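You operate a simulated robot arm through the tools that you are given. There is no shell and no other tool.

You are at the controls of a simulated robot arm. One attempt, no reset.

## Task
Lane 1 is jammed: set the crooked carton straight, release the held one and pick what the light shows.
Fine: put the red lever back; the straightened carton goes into the tote; press the green button once it is in.

Only the result counts: the job must be done as asked and must still hold three seconds after the hand-in. Knocking over, shifting, dropping, spilling or breaking anything else fails it.

## Robot
A 7-joint arm with a fingered hand, fixed in place. Base frame: the origin is on the floor under the middle of its stand, x ahead of it, y to its left, z up. Lengths are in mm, angles in rad, forces in N, time in s.
It reaches about 1023 mm from its shoulder. Its first joint turns from -2.897 to 2.897 rad. Payload 4 kg.
The tool frame sits at the grasp point between the pads (the TCP): z along the fingers, y along the line on which they close. The tips reach 30 mm beyond it. The gripper opens to 104 mm; its body begins 35 mm behind the TCP. The gripper is a hand of 4 fingers: y runs from the thumb to the fingers, the wrist lies at [-15, -113, -190] in the tool frame, and closing takes about 1.5 s.
Orientation is that of the tool frame in the base frame, as a unit quaternion [x, y, z, w]. With the fingers straight down and the wrist toward the robot, the tool's x, y and z point along [0, 1, 0], [1, 0, 0] and [0, 0, -1] of the base frame.

## Interface
- The arm moves only by the tool nudge_tool. Its argument "motion" is a list of rows, each a list of 7 numbers: the opening, from 0 (shut) to 1 (fully open), then the shift along the tool's x, y, z in m, then the turn, a rotation vector about the tool's x, y, z in rad. In form: [[grip, x, y, z, rx, ry, rz], ...]. A call has 1 to 20 rows; each row shifts and turns the commanded pose from where the row before left it, along the tool's axes as they then stand. Each row takes 0.2 s and may step no farther than 50 mm and 0.15 rad from the row before; otherwise, or with a gripper value out of range, the whole call is refused. A pose out of reach is approached as far as the arm can. The call stops where the force on the tool passes 40 N (or 10 N more than at its start, if that is more) or the arm is blocked; 0.2 s more then pass. The fingers move at their own pace (about 153 mm/s each) and stop on an object; they squeeze with about 30 N. The grip force told is the motor's: it shows also when the fingers shut on nothing. Time passes only in rows, and 0.2 s behind the last, so rows that do not move let the fingers close. It gives the time, the measured TCP pose, the force on the tool (base axes), the opening and the grip force at its end, in the units of the frame above (readings bear some noise), with the torque about the TCP (base axes, N m) and any sound that the robot's microphone picked up, and new pictures: "pictures" is both (left out), scene, wrist or none.
- Cameras (640 x 400 px; columns grow to the right, rows downward): "scene" is fixed at [394.4, -500.1, 1333.5]; the picture's right is [0.66, -0.75, 0.00], its down [-0.58, -0.51, -0.64] and it looks along [0.48, 0.42, -0.77] (base axes); focal length 222 px, centre (320, 200). "wrist" rides on the gripper at [61, -92, -130] in the tool frame; the picture's right is [-0.81, 0.27, -0.52], its down [-0.53, -0.71, 0.46] and it looks along [-0.24, 0.64, 0.72] (tool axes); focal length 275 px, centre (320, 200).
- grasp_type(shape): the hand has 4 fingers and takes this shape, open, in about a second: jaw (thumb against the fingers, like two jaws); tri (thumb and two fingers); tip (a fingertip pinch); poke (one finger out to press); point (the index stretched); flat (the hand flat); cup (the hand cupped); fist (a fist). The gripper value then closes the fingers along that shape, each until it touches; the sizes above hold for jaw. It gives what a move gives, with no picture.
- probe_pixels(camera, pixels): there is no depth. For up to 12 entries [column, row, z] of the newest picture of that camera ("zoom" is the newest enlarged one), the place [x, y] in the base frame at which the ray of that pixel passes the height z, good to about 3 mm, but the place of the scene camera against the robot may be out by one fixed shift of up to 18 mm in any direction. It takes no simulated time.
- enlarge(camera, box): a new picture of the part [left, top, right, bottom] of that camera's present view, enlarged. It takes no simulated time.
- close_job(): hands the job in; it is judged then, once.

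Leave the gripper open and the arm clear of the work at the hand-in unless told otherwise.

The tools are called after "Call:" by a JSON object that holds its "fn" and its "kwargs". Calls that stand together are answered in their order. nudge_tool: Moves the arm, as the interface text tells. Its arguments: {"type":"object","properties":{"motion":{"type":"array","items":{"type":"array","items":{"type":"number"}}},"pictures":{"type":"string","enum":["both","scene","wrist","none"]}},"required":["motion"]} The other tools are called the same way: grasp_type (shape) gives the hand a shape; probe_pixels (camera, pixels) gives the place at which the rays of pixels pass given heights; enlarge (camera, box) takes an enlarged picture of a part of a camera's view; close_job () hands the job in.

At the start:

```text
clock: 0.0
eef_pos: [732.7, -75.7, 1056.4]
tool_rot: [0.707, 0.707, 0.0, 0.0]
ft_force: [-0.3, -0.4, 0.1]
torque: [0.01, 0.04, 0.02]
grip_width: 103.5
finger_force: 0.1
shape: jaw
```

scene: 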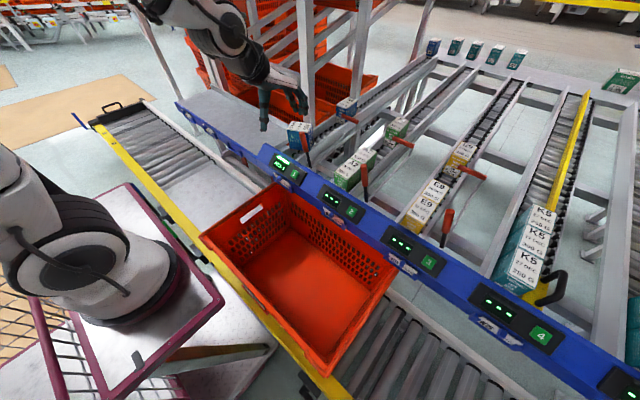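
wrist: 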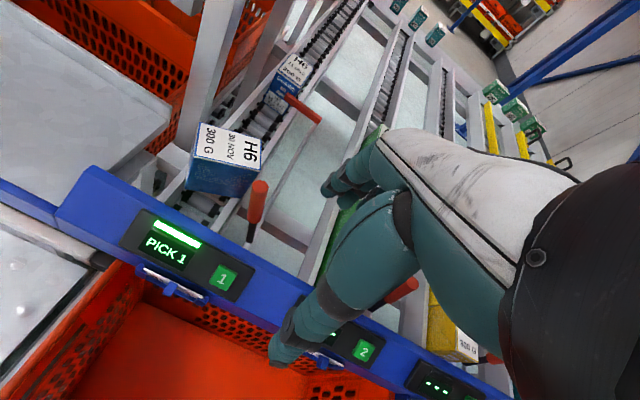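

I see lane 1 at the left of the rack (scene about (300,135)), with a crooked blue H6 carton, a red lever near it, another H6 carton behind with another lever. The light says "PICK 1". I'll enlarge both views to look more closely.

Call:
{"fn": "enlarge", "kwargs": {"camera": "scene", "box": [240, 80, 400, 200]}}

Call:
{"fn": "enlarge", "kwargs": {"camera": "wrist", "box": [90, 30, 390, 310]}}

```text
3.33 times, centred on (320, 140) of scene
```

zoom: 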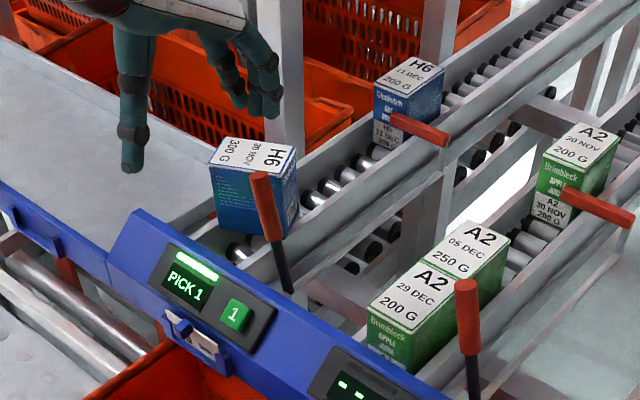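

```text
1.43 times, centred on (240, 170) of wrist
```

zoom: 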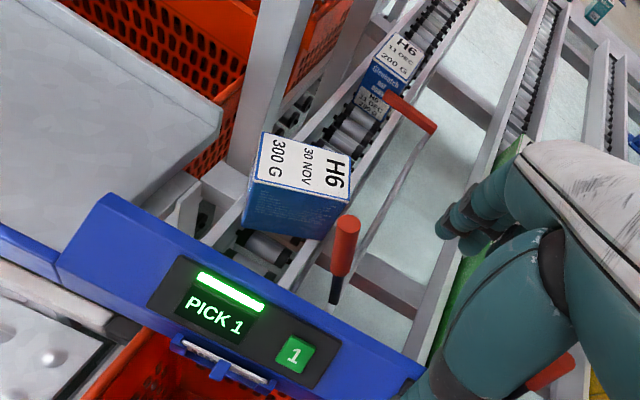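

I'll look at the levers in more detail before moving anything: the front one (wrist ~ (255,205)) and the rear one (wrist ~ (300,105)), plus lanes 2 and 3 for comparison.

Call:
{"fn": "enlarge", "kwargs": {"camera": "wrist", "box": [230, 40, 350, 115]}}

Call:
{"fn": "enlarge", "kwargs": {"camera": "wrist", "box": [170, 110, 310, 260]}}

Call:
{"fn": "enlarge", "kwargs": {"camera": "scene", "box": [320, 85, 420, 150]}}

Call:
{"fn": "enlarge", "kwargs": {"camera": "scene", "box": [270, 110, 350, 170]}}

Call:
{"fn": "enlarge", "kwargs": {"camera": "scene", "box": [330, 110, 510, 250]}}

```text
5.33 times, centred on (290, 78) of wrist
```

zoom: 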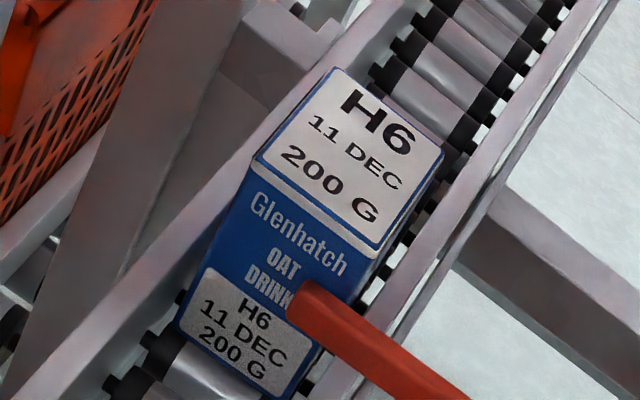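

```text
2.67 times, centred on (240, 185) of wrist
```

zoom: 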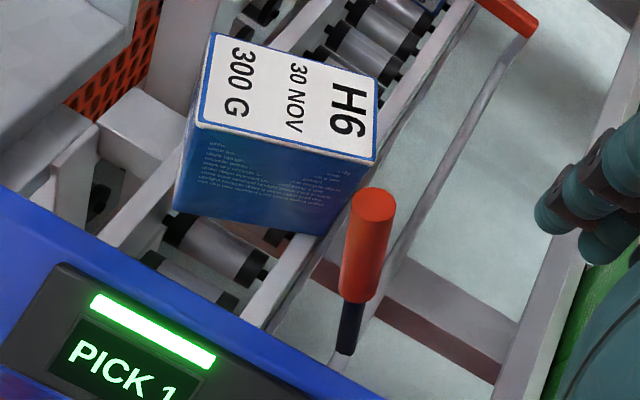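

```text
6.15 times, centred on (370, 118) of scene
```

zoom: 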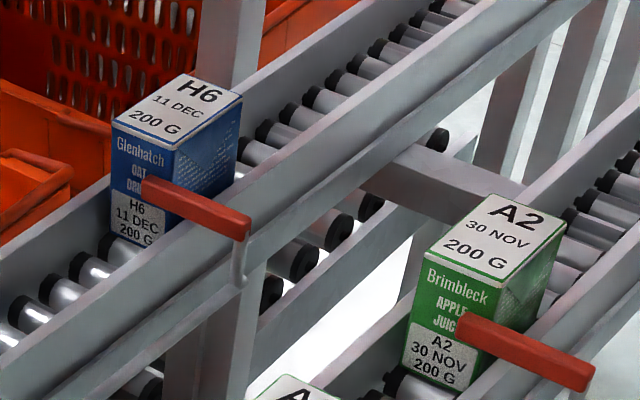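

```text
6.67 times, centred on (310, 140) of scene
```

zoom: 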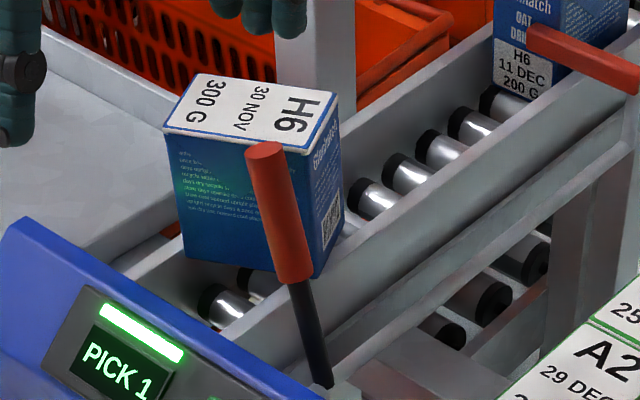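

```text
2.86 times, centred on (420, 180) of scene
```

zoom: 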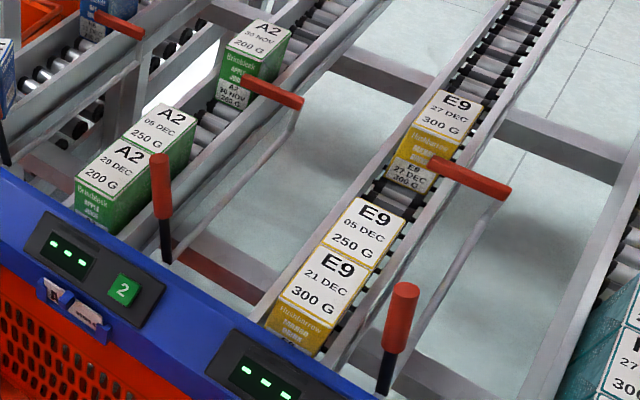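

The front red lever of lane 1 (black shaft, red grip, scene ~ (305,150)) links through a rod to the red stop bar that holds the rear H6 carton. The crooked H6 30 NOV carton stands turned about 90° in the lane. I need depth, so I'll move the hand 150 mm in −y, well above everything, to get a second wrist viewpoint.

Call:
{"fn": "probe_pixels", "kwargs": {"camera": "wrist", "pixels": [[200, 123, 880], [262, 140, 880], [250.5, 178.4, 880], [189.7, 157.4, 880], [200, 123, 920], [262, 140, 920], [250.5, 178.4, 920], [189.7, 157.4, 920]]}}

Call:
{"fn": "nudge_tool", "kwargs": {"motion": [[1, -0.05, 0, 0, 0, 0, 0], [1, -0.05, 0, 0, 0, 0, 0], [1, -0.05, 0, 0, 0, 0, 0], [1, 0, 0, 0, 0, 0, 0]], "pictures": "both"}}

```text
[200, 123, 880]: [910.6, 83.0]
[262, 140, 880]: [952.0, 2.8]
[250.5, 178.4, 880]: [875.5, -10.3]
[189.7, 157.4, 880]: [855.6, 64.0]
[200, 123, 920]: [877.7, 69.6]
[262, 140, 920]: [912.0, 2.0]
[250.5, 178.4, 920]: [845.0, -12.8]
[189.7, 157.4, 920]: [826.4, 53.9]
```

```text
clock: 1.0
eef_pos: [733.7, -224.2, 1054.3]
tool_rot: [0.708, 0.706, 0.0, 0.0]
ft_force: [0.3, 0.8, -0.3]
torque: [-0.02, -0.01, 0.03]
grip_width: 103.6
finger_force: 0.0
shape: jaw
```

scene: 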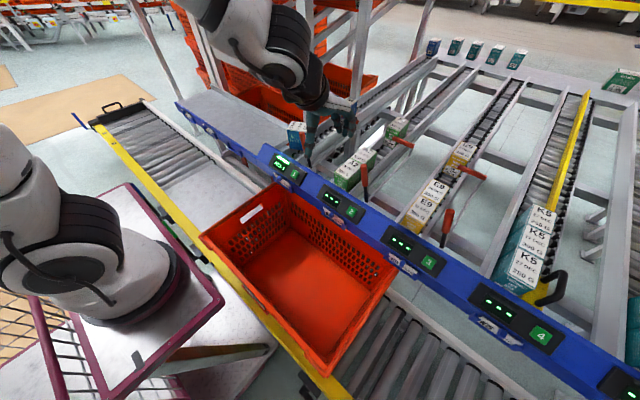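
wrist: 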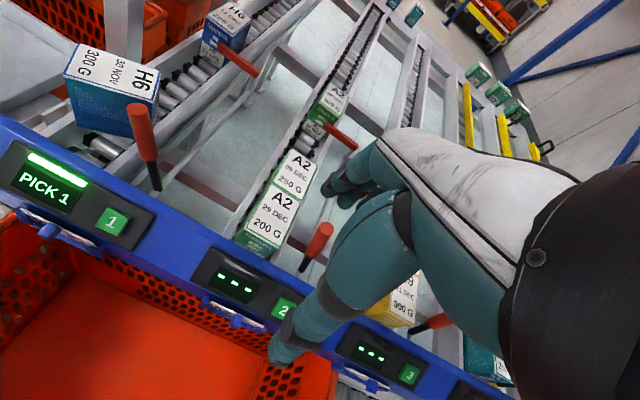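

Now the crooked carton is in the wrist view near (110,90). I'll enlarge that to get accurate corner pixels.

Call:
{"fn": "enlarge", "kwargs": {"camera": "wrist", "box": [40, 20, 200, 220]}}

Call:
{"fn": "enlarge", "kwargs": {"camera": "wrist", "box": [200, 60, 360, 280]}}

```text
2.00 times, centred on (120, 120) of wrist
```

zoom: 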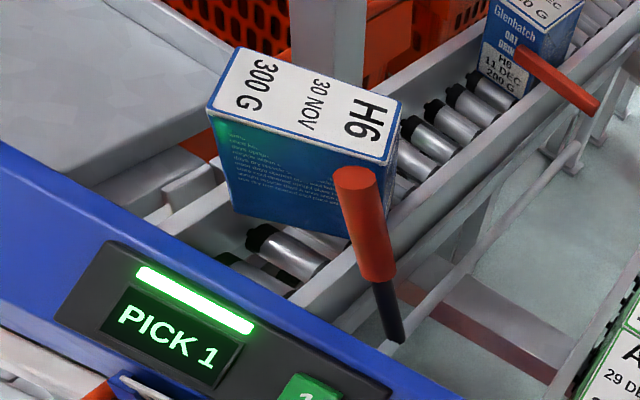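

```text
1.82 times, centred on (280, 170) of wrist
```

zoom: 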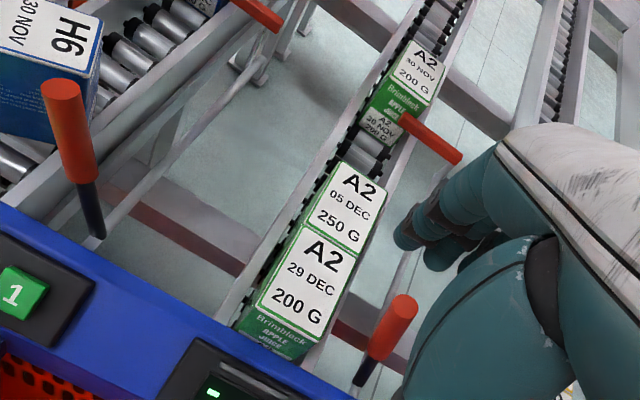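

By triangulating the two wrist views, I get the carton top at about z≈895–900, centred near (888, 31) and turned about −67° from the lane. The front lever runs from (842,−63,787) to its top at (843,−26,920) and turns about an x‑axis torsion rod that carries the rear stop bar. I'll move closer, staying above z 970, for a sharper view of lane 1.

Call:
{"fn": "nudge_tool", "kwargs": {"motion": [[1, 0.0255, 0.022, 0.021, 0, 0, 0], [1, 0.0255, 0.022, 0.021, 0, 0, 0], [1, 0.0255, 0.022, 0.021, 0, 0, 0], [1, 0.0255, 0.022, 0.021, 0, 0, 0], [1, 0, 0, 0, 0, 0, 0]], "pictures": "both"}}

```text
clock: 2.2
eef_pos: [821.4, -121.2, 971.2]
tool_rot: [0.707, 0.707, 0.001, 0.001]
ft_force: [-0.5, 0.0, -0.1]
torque: [0.01, -0.02, -0.01]
grip_width: 103.7
finger_force: 0.0
shape: jaw
```

scene: 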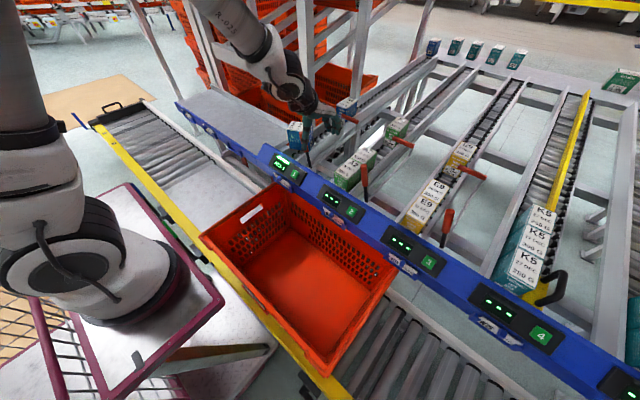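
wrist: 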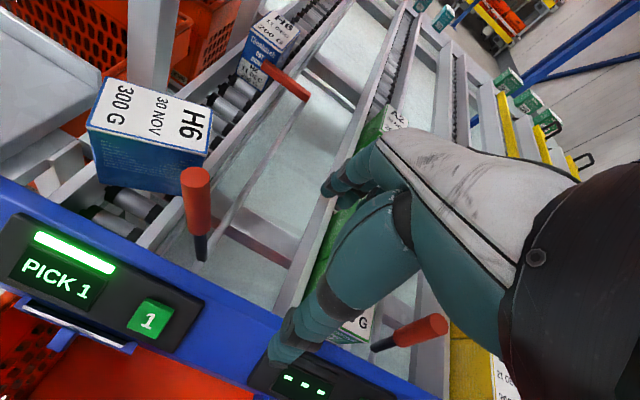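

I'll enlarge the region around the carton and lever in this closer view.

Call:
{"fn": "enlarge", "kwargs": {"camera": "wrist", "box": [20, 60, 260, 270]}}

Call:
{"fn": "enlarge", "kwargs": {"camera": "wrist", "box": [200, 0, 340, 130]}}

Call:
{"fn": "enlarge", "kwargs": {"camera": "scene", "box": [270, 100, 350, 170]}}

```text
1.90 times, centred on (140, 165) of wrist
```

zoom: 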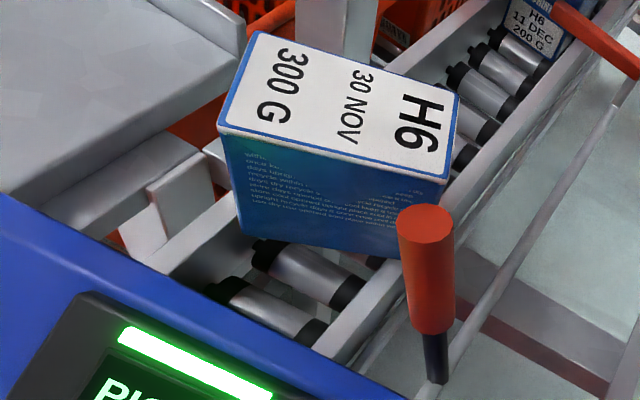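

```text
3.08 times, centred on (270, 65) of wrist
```

zoom: 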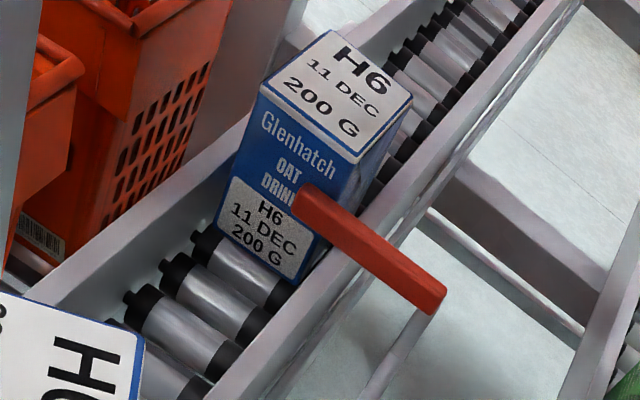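

```text
5.71 times, centred on (310, 135) of scene
```

zoom: 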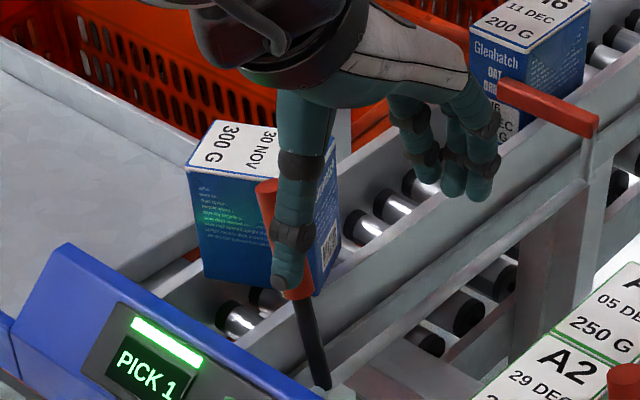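

I want the rail edges and rollers precisely, so I'll zoom further into the front of lane 1 and the area between carton and beam.

Call:
{"fn": "enlarge", "kwargs": {"camera": "wrist", "box": [80, 150, 220, 240]}}

Call:
{"fn": "enlarge", "kwargs": {"camera": "wrist", "box": [190, 50, 290, 120]}}

```text
4.44 times, centred on (150, 195) of wrist
```

zoom: 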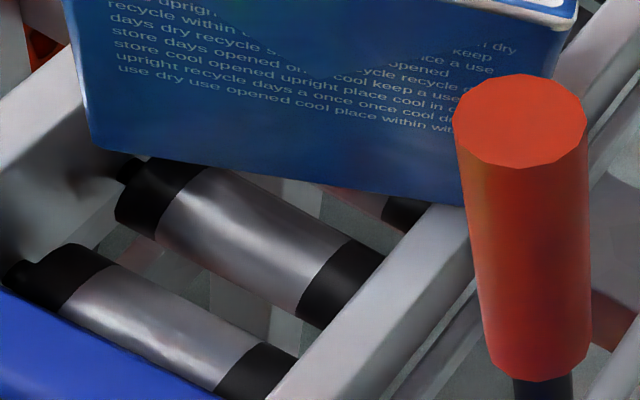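

```text
5.71 times, centred on (240, 85) of wrist
```

zoom: 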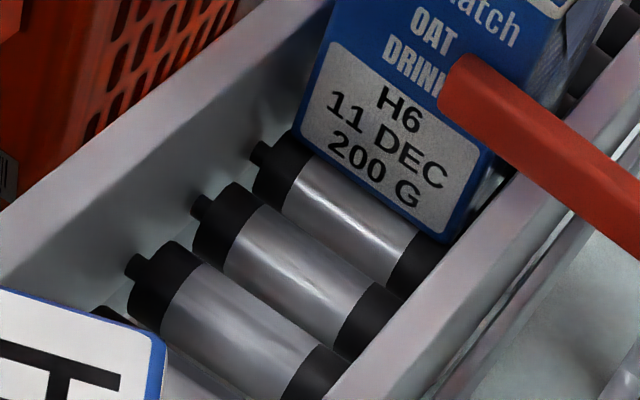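

The carton sits on top of both rails (bottom ≈ z 815–820, top ≈ 891–898), about 81×53×76 mm. The lane centre is at y≈27–30. Before going down I must know where the upright post left of the lane stands (wrist ~ (150,60)), so I'll enlarge it in both views.

Call:
{"fn": "enlarge", "kwargs": {"camera": "wrist", "box": [60, 0, 260, 125]}}

Call:
{"fn": "enlarge", "kwargs": {"camera": "scene", "box": [240, 30, 360, 150]}}

```text
3.20 times, centred on (160, 62) of wrist
```

zoom: 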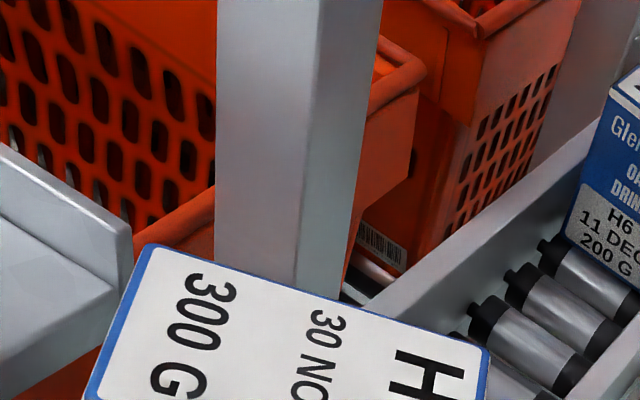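

```text
3.33 times, centred on (300, 90) of scene
```

zoom: 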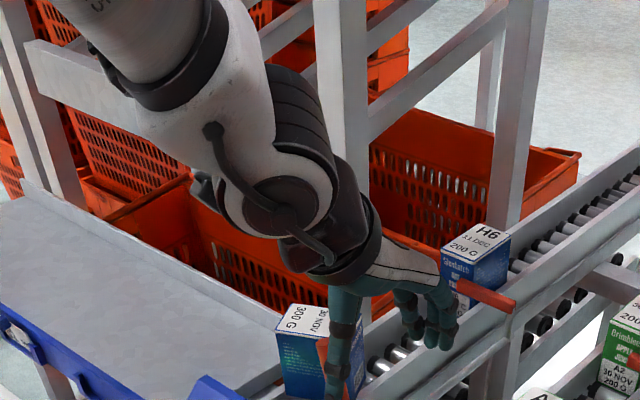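

The post is at about x 1020–1085, y 135+, so it's clear of the grasp. I'll move over the crooked carton at tip height ≈ 941 (above lever top 920), turn the hand +0.405 rad about vertical so the jaws close on the carton's short (53 mm) sides, and then check.

Call:
{"fn": "nudge_tool", "kwargs": {"motion": [[1, 0.0405, 0.0164, -0.002, 0, 0, 0], [1, 0.0405, 0.0164, -0.002, 0, 0, 0], [1, 0.0405, 0.0164, 0, 0, 0, 0], [1, 0.0405, 0.0164, 0, 0, 0, 0], [1, 0, 0, 0, 0, 0, -0.135], [1, 0, 0, 0, 0, 0, -0.135], [1, 0, 0, 0, 0, 0, -0.135], [1, 0, 0, 0, 0, 0, 0]], "pictures": "both"}}

```text
clock: 4.0
eef_pos: [885.6, 41.0, 975.4]
tool_rot: [0.551, 0.835, 0.0, 0.0]
ft_force: [-0.6, -0.4, 0.3]
torque: [0.0, 0.0, 0.02]
grip_width: 103.9
finger_force: 0.1
shape: jaw
```

scene: 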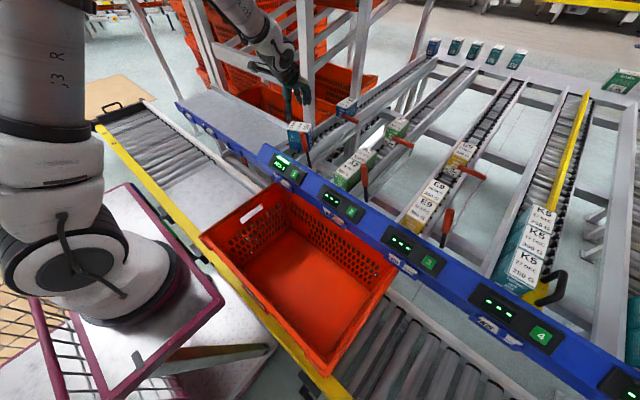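
wrist: 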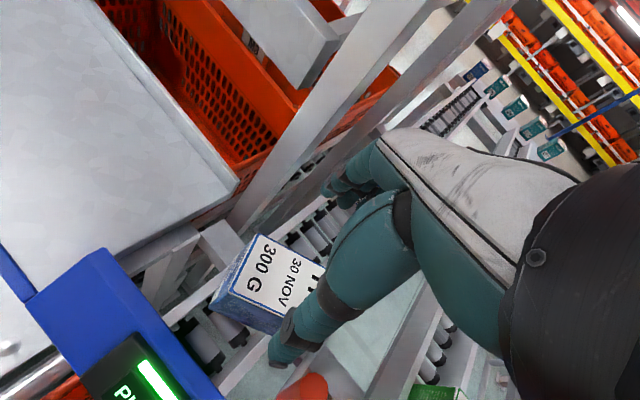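

Yaw is 23.2° as intended. I'll enlarge both views to check how the jaws line up with the carton.

Call:
{"fn": "enlarge", "kwargs": {"camera": "wrist", "box": [170, 140, 410, 400]}}

Call:
{"fn": "enlarge", "kwargs": {"camera": "scene", "box": [240, 40, 350, 170]}}

Call:
{"fn": "probe_pixels", "kwargs": {"camera": "wrist", "pixels": [[265, 235, 893], [325, 268, 896], [215, 292, 891]]}}

```text
1.54 times, centred on (290, 270) of wrist
```

zoom: 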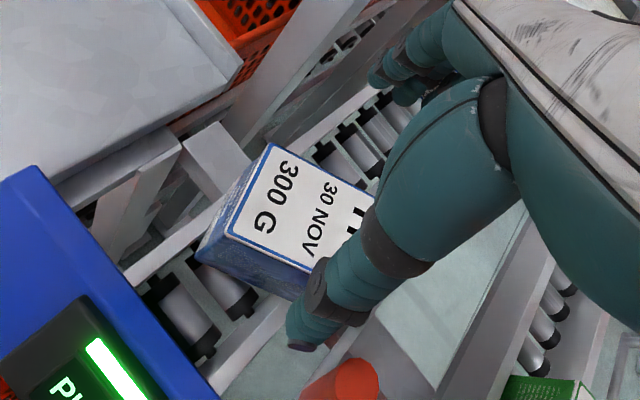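

```text
3.08 times, centred on (295, 105) of scene
```

zoom: 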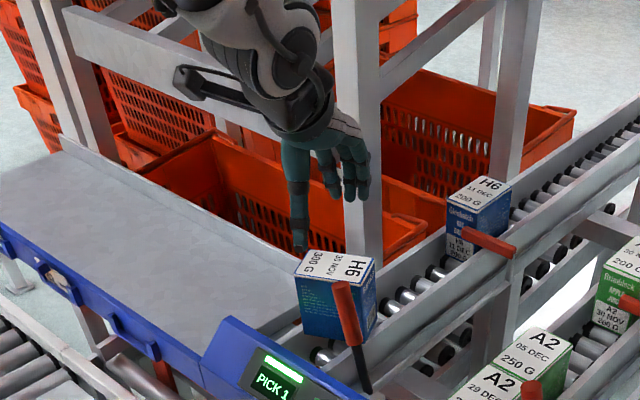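

```text
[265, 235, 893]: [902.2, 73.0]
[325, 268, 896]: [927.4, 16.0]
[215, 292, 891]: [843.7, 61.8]
```

The top corners are now at about (256,233) and (230,291) in the wrist view. I'll probe them to refine the carton's position.

Call:
{"fn": "probe_pixels", "kwargs": {"camera": "wrist", "pixels": [[256.2, 233, 895], [230.3, 290.8, 891], [322, 262, 897], [256.2, 233, 889], [230.3, 290.8, 885]]}}

Call:
{"fn": "enlarge", "kwargs": {"camera": "wrist", "box": [200, 210, 340, 310]}}

```text
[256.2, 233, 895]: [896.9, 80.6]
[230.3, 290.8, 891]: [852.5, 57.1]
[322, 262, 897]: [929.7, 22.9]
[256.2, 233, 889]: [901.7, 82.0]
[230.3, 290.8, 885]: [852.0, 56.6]
```

```text
4.00 times, centred on (270, 260) of wrist
```

zoom: 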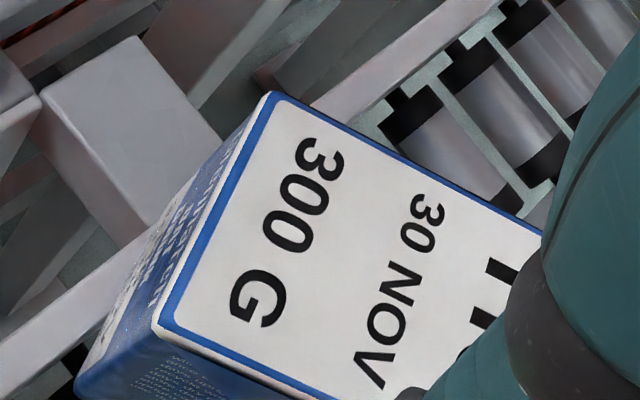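

The carton centre is confirmed at ≈ (891,32), with its short axis at 24°. I'll descend 50 mm first with the hand open, then check clearance to the lever.

Call:
{"fn": "nudge_tool", "kwargs": {"motion": [[1, 0, 0, 0.025, 0, 0, 0], [1, 0, 0, 0.025, 0, 0, 0], [1, 0, 0, 0, 0, 0, 0]], "pictures": "both"}}

Call:
{"fn": "enlarge", "kwargs": {"camera": "scene", "box": [260, 80, 340, 170]}}

Call:
{"fn": "enlarge", "kwargs": {"camera": "wrist", "box": [170, 140, 410, 400]}}

```text
clock: 4.8
eef_pos: [886.9, 39.7, 925.4]
tool_rot: [0.55, 0.835, -0.001, 0.0]
ft_force: [0.8, -0.2, -0.3]
torque: [0.01, -0.04, 0.02]
grip_width: 103.6
finger_force: 0.1
shape: jaw
```

scene: 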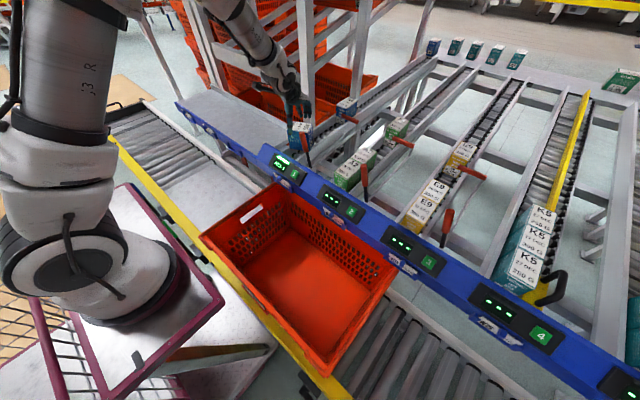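
wrist: 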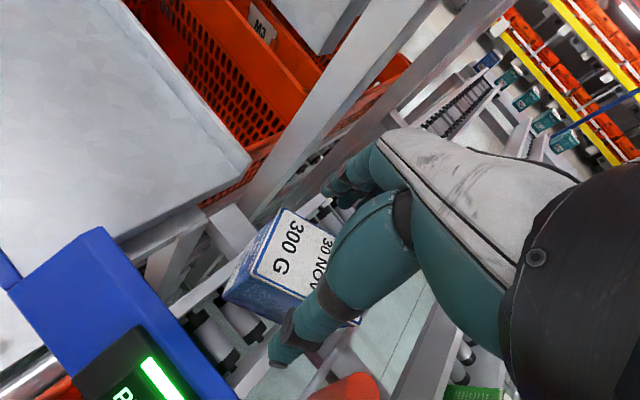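

```text
4.44 times, centred on (300, 125) of scene
```

zoom: 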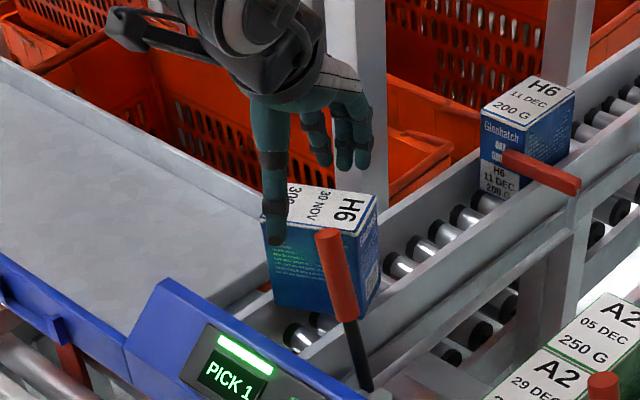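

```text
1.54 times, centred on (290, 270) of wrist
```

zoom: 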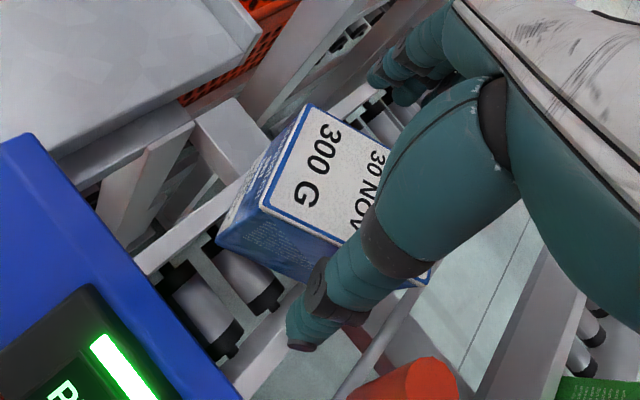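

Clearance is good: the thumb is in front of the near face, the lever is about 20 mm to its right, and the fingers are behind the carton. I'll descend 35 mm to TCP z≈890 and close.

Call:
{"fn": "nudge_tool", "kwargs": {"motion": [[1, 0, 0, 0.018, 0, 0, 0], [1, 0, 0, 0.0175, 0, 0, 0], [1, 0, 0, 0, 0, 0, 0]], "pictures": "both"}}

Call:
{"fn": "enlarge", "kwargs": {"camera": "scene", "box": [260, 80, 340, 170]}}

Call:
{"fn": "enlarge", "kwargs": {"camera": "wrist", "box": [170, 140, 410, 400]}}

```text
clock: 5.6
eef_pos: [886.2, 40.5, 889.5]
tool_rot: [0.55, 0.835, 0.001, 0.0]
ft_force: [0.5, 0.2, 0.0]
torque: [0.01, -0.02, 0.01]
grip_width: 104.0
finger_force: 0.0
shape: jaw
```

scene: 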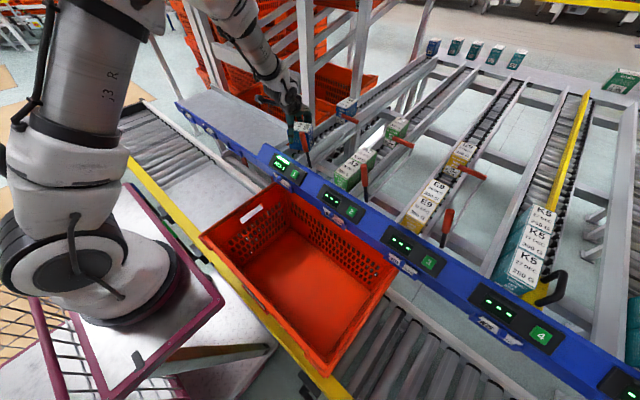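
wrist: 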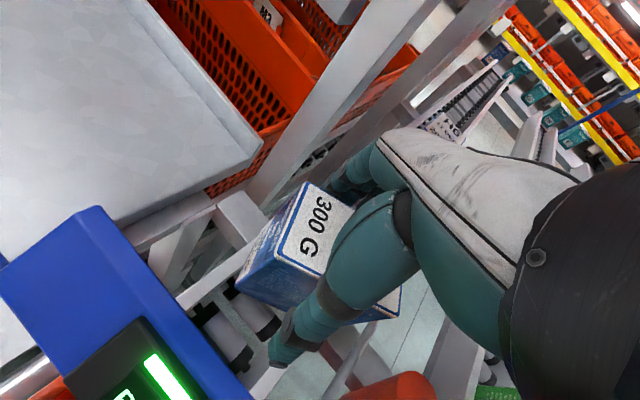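

```text
4.44 times, centred on (300, 125) of scene
```

zoom: 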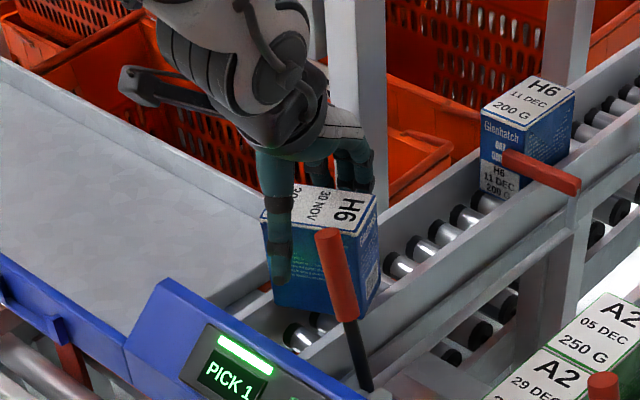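

```text
1.54 times, centred on (290, 270) of wrist
```

zoom: 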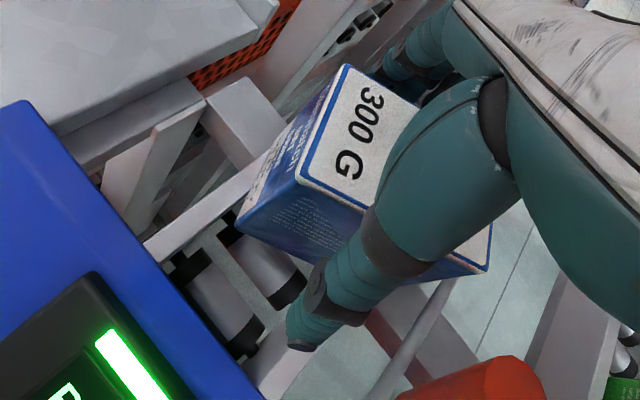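

The jaws straddle the carton properly. Closing on it now.

Call:
{"fn": "nudge_tool", "kwargs": {"motion": [[0.6, 0, 0, 0, 0, 0, 0], [0.45, 0, 0, 0, 0, 0, 0], [0.3, 0, 0, 0, 0, 0, 0], [0.3, 0, 0, 0, 0, 0, 0], [0.3, 0, 0, 0, 0, 0, 0], [0.3, 0, 0, 0, 0, 0, 0], [0.3, 0, 0, 0, 0, 0, 0], [0.3, 0, 0, 0, 0, 0, 0]], "pictures": "both"}}

Call:
{"fn": "enlarge", "kwargs": {"camera": "scene", "box": [260, 80, 340, 170]}}

Call:
{"fn": "enlarge", "kwargs": {"camera": "wrist", "box": [170, 140, 410, 400]}}

```text
clock: 7.4
eef_pos: [885.8, 39.6, 889.4]
tool_rot: [0.55, 0.835, 0.0, -0.001]
ft_force: [-0.4, -0.2, -0.1]
torque: [0.01, 0.0, 0.05]
grip_width: 49.2
finger_force: 29.7
shape: jaw
```

scene: 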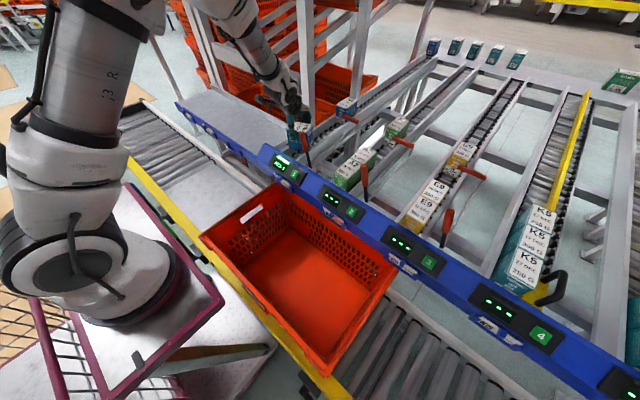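
wrist: 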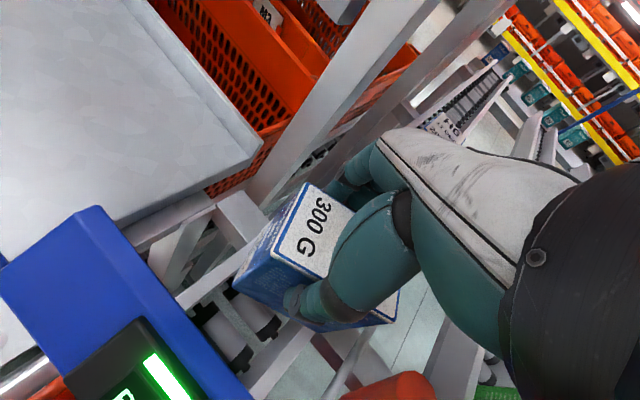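

```text
4.44 times, centred on (300, 125) of scene
```

zoom: 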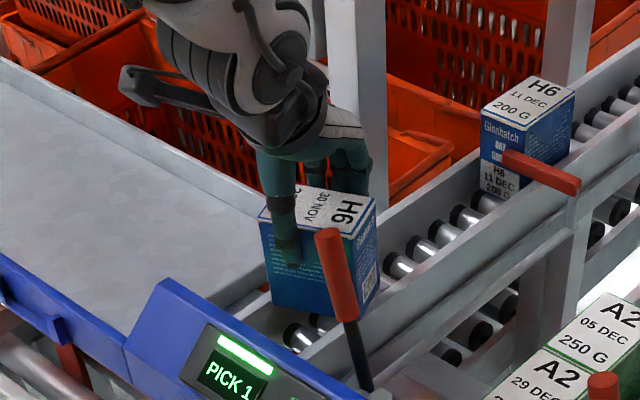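

```text
1.54 times, centred on (290, 270) of wrist
```

zoom: 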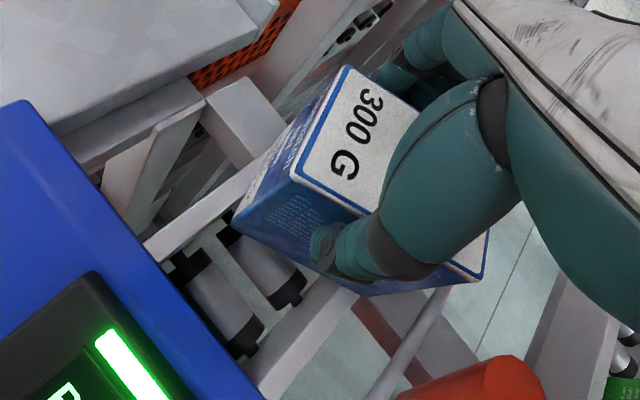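

The grip is firm at 49 mm width and ~30 N. I'll lift 60 mm and shift a little to +x, away from the lever, then check the hold.

Call:
{"fn": "nudge_tool", "kwargs": {"motion": [[0.3, 0, 0, -0.01, 0, 0, 0], [0.3, 0, 0, -0.02, 0, 0, 0], [0.3, 0, 0, -0.02, 0, 0, 0], [0.3, 0, 0, -0.015, 0, 0, 0], [0.3, -0.004, 0.0092, 0, 0, 0, 0], [0.3, 0, 0, 0, 0, 0, 0]], "pictures": "both"}}

Call:
{"fn": "enlarge", "kwargs": {"camera": "scene", "box": [260, 70, 340, 170]}}

Call:
{"fn": "enlarge", "kwargs": {"camera": "wrist", "box": [170, 140, 410, 400]}}

```text
clock: 8.8
eef_pos: [897.5, 40.2, 955.2]
tool_rot: [0.55, 0.835, -0.001, 0.0]
ft_force: [-0.2, 0.4, -3.4]
torque: [0.03, -0.04, -0.04]
grip_width: 49.1
finger_force: 29.9
shape: jaw
```

scene: 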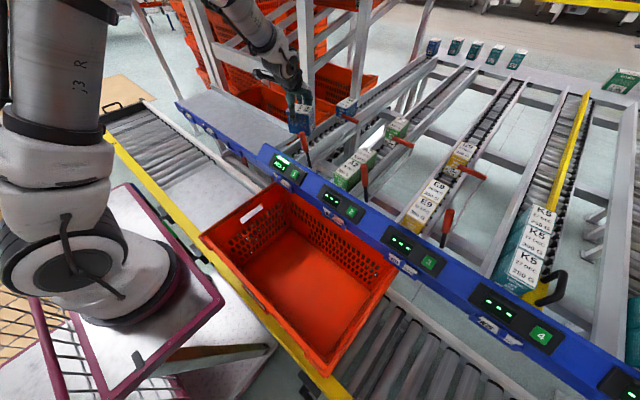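
wrist: 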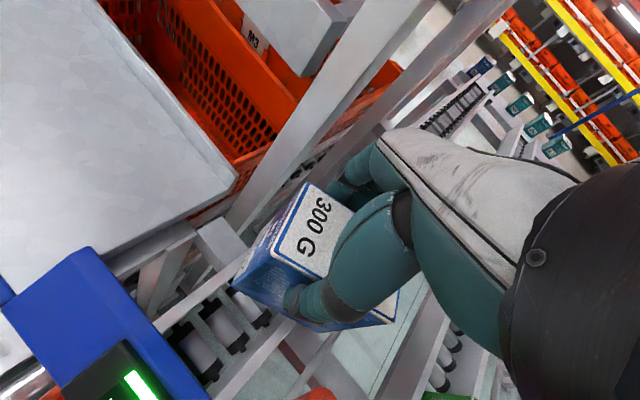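

```text
4.00 times, centred on (300, 120) of scene
```

zoom: 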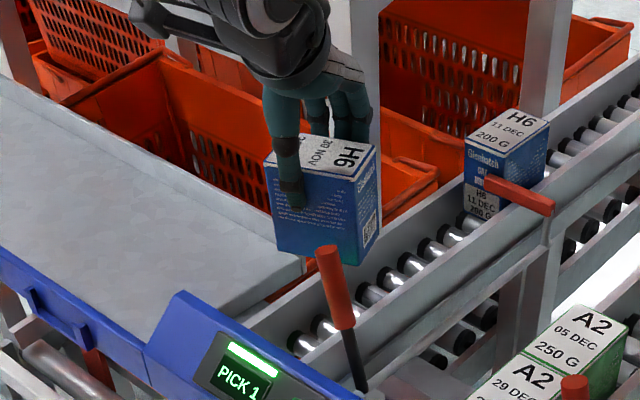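

```text
1.54 times, centred on (290, 270) of wrist
```

zoom: 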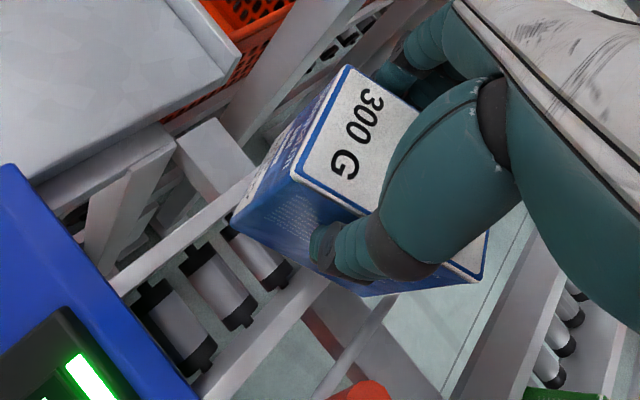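

The carton is held securely (weight ≈ 3.4 N). I'll probe its visible top edges to know its yaw in the hand before turning it.

Call:
{"fn": "enlarge", "kwargs": {"camera": "wrist", "box": [220, 160, 340, 270]}}

```text
3.64 times, centred on (280, 215) of wrist
```

zoom: 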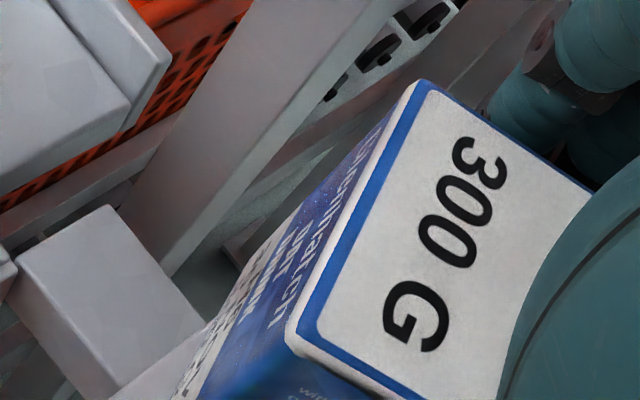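

Call:
{"fn": "probe_pixels", "kwargs": {"camera": "zoom", "pixels": [[422, 80, 960], [290, 335, 957], [595, 190, 962], [422, 80, 957], [595, 190, 957], [290, 335, 954]]}}

```text
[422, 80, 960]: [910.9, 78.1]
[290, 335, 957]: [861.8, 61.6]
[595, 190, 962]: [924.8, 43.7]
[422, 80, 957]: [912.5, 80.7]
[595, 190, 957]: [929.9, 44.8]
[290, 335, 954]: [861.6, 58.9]
```

In the hand the carton is aligned with the jaws (short axis ≈ 22–23°). I'll turn it by +66.8° about the lane's normal, which tilts slightly with the ~4.5° slope. That points it straight along the lane while it stays lifted clear of the lever.

Call:
{"fn": "nudge_tool", "kwargs": {"motion": [[0.3, 0, 0, 0, 0.0036, -0.0084, -0.1163], [0.3, 0, 0, 0, 0.0036, -0.0084, -0.1163], [0.3, 0, 0, 0, 0.0036, -0.0084, -0.1163], [0.3, 0, 0, 0, 0.0036, -0.0084, -0.1163], [0.3, 0, 0, 0, 0.0036, -0.0084, -0.1163], [0.3, 0, 0, 0, 0.0036, -0.0084, -0.1163], [0.3, 0, 0, 0, 0.0036, -0.0084, -0.1163], [0.3, 0, 0, 0, 0.0036, -0.0084, -0.1163], [0.3, 0, 0, 0, 0.0036, -0.0084, -0.1163], [0.3, 0, 0, 0, 0.0036, -0.0084, -0.1163], [0.3, 0, 0, 0, 0, 0, 0]], "pictures": "both"}}

Call:
{"fn": "enlarge", "kwargs": {"camera": "scene", "box": [260, 70, 340, 170]}}

Call:
{"fn": "enlarge", "kwargs": {"camera": "wrist", "box": [170, 140, 410, 400]}}

```text
clock: 11.2
eef_pos: [896.9, 40.1, 955.7]
tool_rot: [0.001, 0.999, -0.036, 0.023]
ft_force: [0.2, 0.0, -2.4]
torque: [0.0, 0.0, 0.01]
grip_width: 49.2
finger_force: 30.2
shape: jaw
```

scene: 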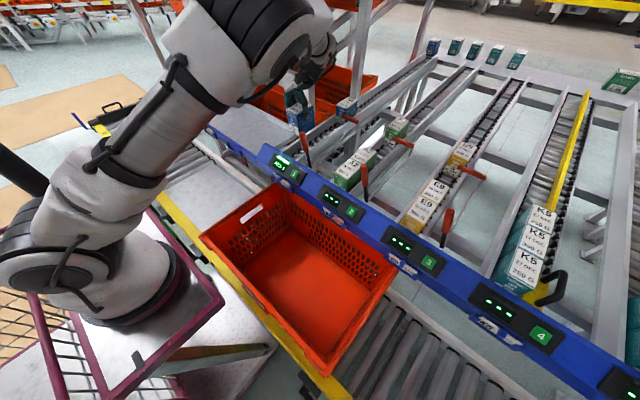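
wrist: 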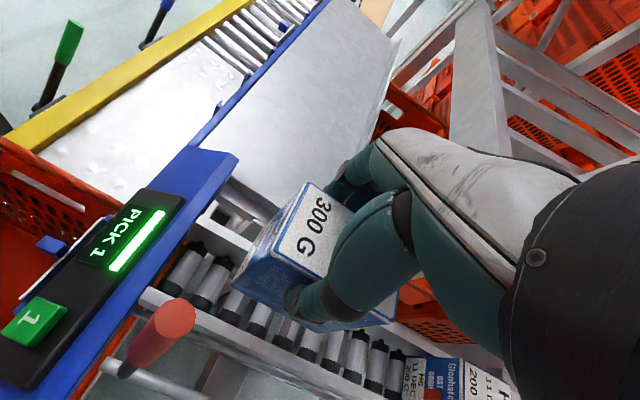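

```text
4.00 times, centred on (300, 120) of scene
```

zoom: 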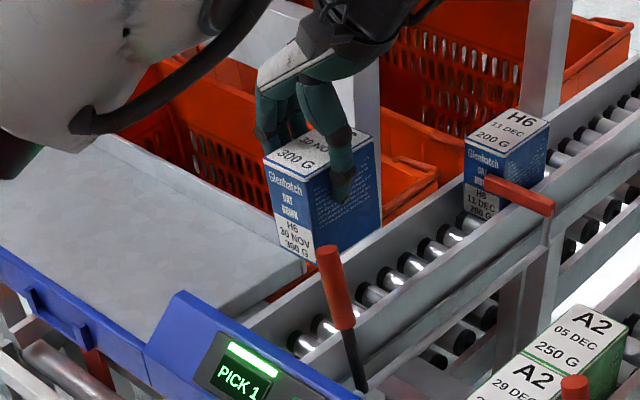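

```text
1.54 times, centred on (290, 270) of wrist
```

zoom: 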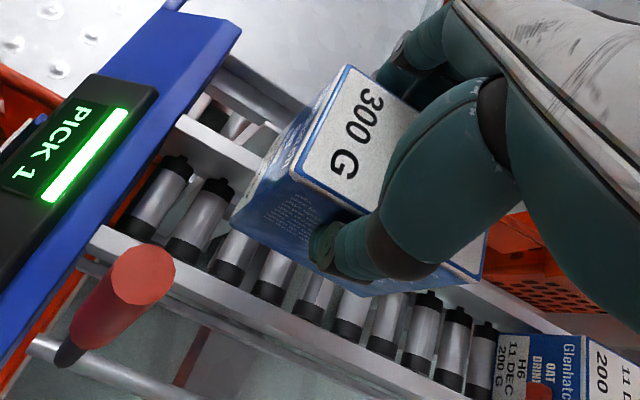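

The carton now faces the front like the others (label toward the robot). I need its lateral position over the lane, so I'll enlarge the lane below it and probe the rail edges.

Call:
{"fn": "enlarge", "kwargs": {"camera": "wrist", "box": [130, 190, 300, 320]}}

Call:
{"fn": "enlarge", "kwargs": {"camera": "wrist", "box": [280, 290, 440, 400]}}

```text
3.08 times, centred on (215, 255) of wrist
```

zoom: 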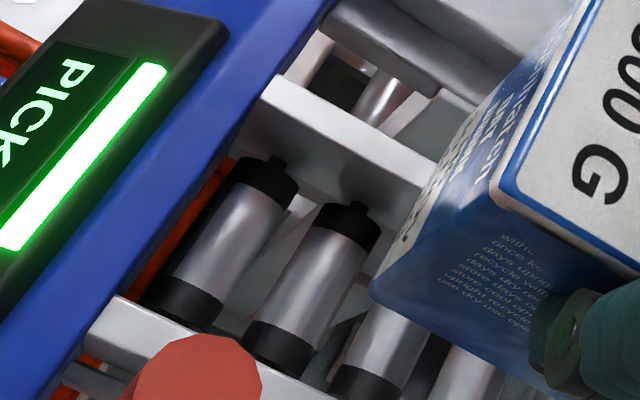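

```text
3.64 times, centred on (360, 345) of wrist
```

zoom: 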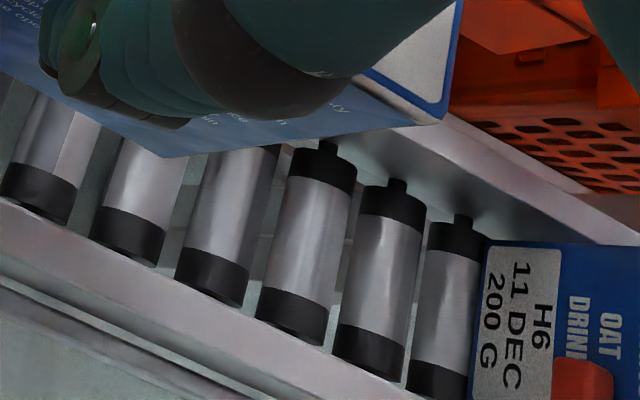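

Call:
{"fn": "probe_pixels", "kwargs": {"camera": "wrist", "pixels": [[197.1, 224.2, 814], [247.5, 252.4, 817], [272.1, 345, 820], [382, 395.8, 830], [425.9, 351.9, 832], [362.2, 329.9, 785], [354.5, 384.8, 785], [150, 286.5, 812], [197.1, 224.2, 804], [272.1, 345, 810]]}}

```text
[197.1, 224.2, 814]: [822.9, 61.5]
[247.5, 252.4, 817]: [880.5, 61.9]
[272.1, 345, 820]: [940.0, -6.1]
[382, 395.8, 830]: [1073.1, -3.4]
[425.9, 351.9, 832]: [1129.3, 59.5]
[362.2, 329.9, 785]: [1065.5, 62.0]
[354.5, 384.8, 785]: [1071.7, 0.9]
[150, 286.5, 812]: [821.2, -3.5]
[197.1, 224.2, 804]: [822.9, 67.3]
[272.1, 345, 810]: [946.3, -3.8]
```

Call:
{"fn": "probe_pixels", "kwargs": {"camera": "wrist", "pixels": [[231.9, 284.2, 881], [271.8, 251.8, 957], [302.5, 184, 957], [290, 330, 881], [400, 322, 962]]}}

Call:
{"fn": "enlarge", "kwargs": {"camera": "wrist", "box": [220, 170, 410, 340]}}

```text
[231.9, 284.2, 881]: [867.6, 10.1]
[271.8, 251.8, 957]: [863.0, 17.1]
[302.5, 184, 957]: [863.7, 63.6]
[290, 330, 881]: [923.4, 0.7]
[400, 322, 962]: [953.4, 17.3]
```

```text
2.35 times, centred on (315, 255) of wrist
```

zoom: 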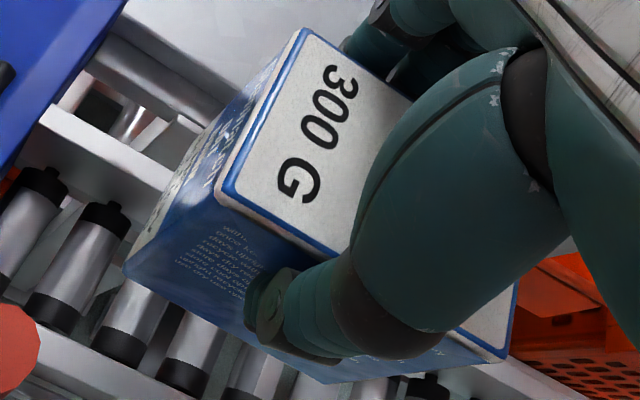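

The carton's yaw is good. I want to verify its roll tilt as well, so I'll zoom tightly into the scene view of the held-up carton, with the lane carton for reference.

Call:
{"fn": "enlarge", "kwargs": {"camera": "scene", "box": [280, 95, 330, 142]}}

Call:
{"fn": "enlarge", "kwargs": {"camera": "scene", "box": [330, 90, 370, 130]}}

Call:
{"fn": "enlarge", "kwargs": {"camera": "wrist", "box": [220, 170, 340, 350]}}

```text
8.51 times, centred on (305, 118) of scene
```

zoom: 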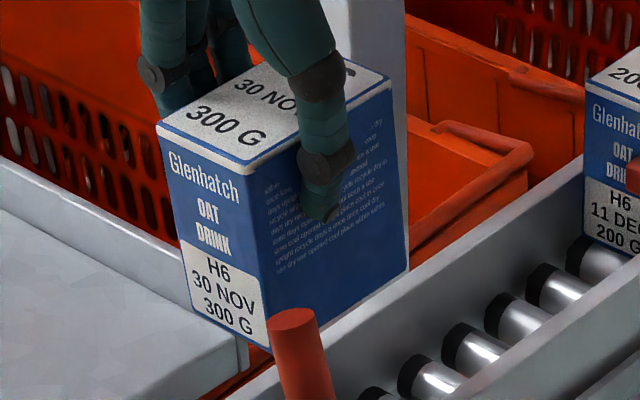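

```text
10.00 times, centred on (350, 110) of scene
```

zoom: 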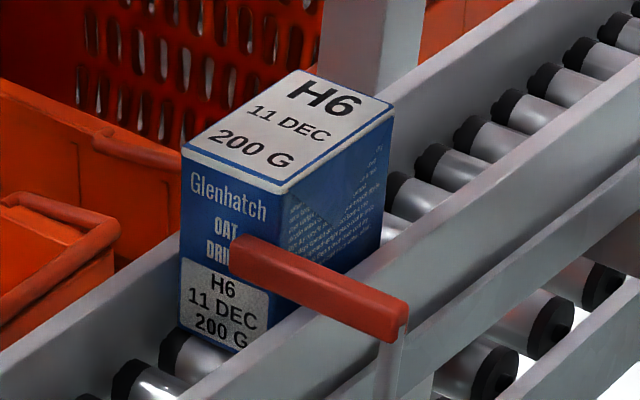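

```text
2.22 times, centred on (280, 260) of wrist
```

zoom: 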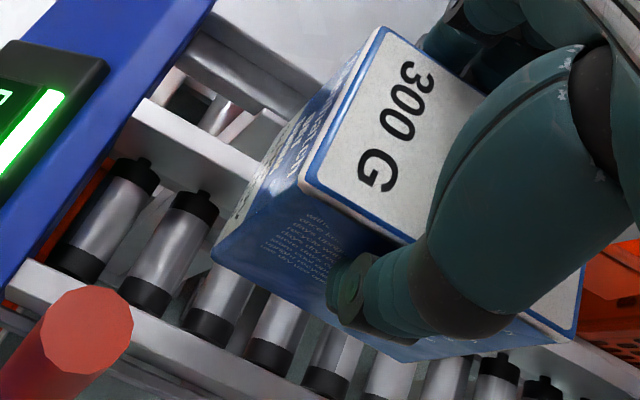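

Roll looks level within error. Lane rails' inner edges are y≈61 and y≈−5 (centre ≈ 27.5), and the carton is centred near y≈40. I'll shift it −12 mm in y and −7 mm in x, lower it straight down 60 mm, and look again.

Call:
{"fn": "nudge_tool", "kwargs": {"motion": [[0.3, 0.007, -0.012, 0.0005, 0, 0, 0], [0.3, 0.0009, 0.0014, 0.0199, 0, 0, 0], [0.3, 0.0009, 0.0014, 0.0199, 0, 0, 0], [0.3, 0.0009, 0.0014, 0.0199, 0, 0, 0], [0.3, 0, 0, 0, 0, 0, 0]], "pictures": "both"}}

Call:
{"fn": "enlarge", "kwargs": {"camera": "scene", "box": [280, 100, 330, 150]}}

Call:
{"fn": "enlarge", "kwargs": {"camera": "wrist", "box": [150, 160, 390, 360]}}

```text
clock: 12.4
eef_pos: [891.2, 27.2, 894.9]
tool_rot: [0.002, 0.999, -0.037, 0.024]
ft_force: [-0.8, -0.1, -3.0]
torque: [0.01, 0.04, 0.0]
grip_width: 49.1
finger_force: 30.0
shape: jaw
```

scene: 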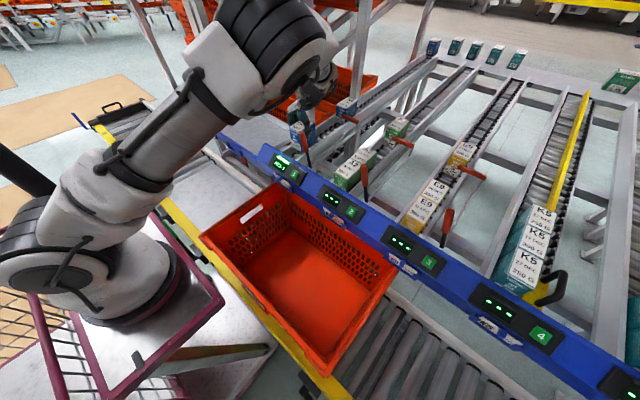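
wrist: 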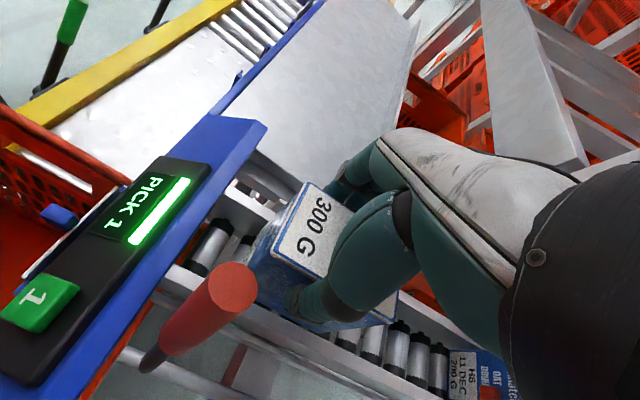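

```text
8.00 times, centred on (305, 125) of scene
```

zoom: 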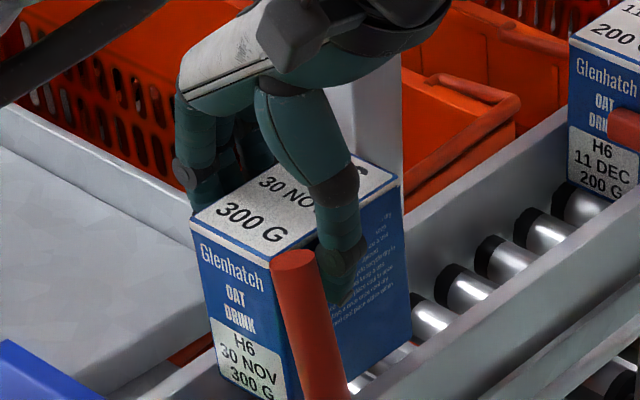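

```text
2.00 times, centred on (270, 260) of wrist
```

zoom: 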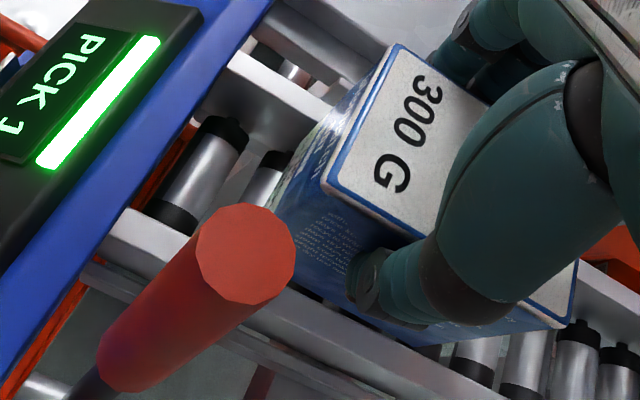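

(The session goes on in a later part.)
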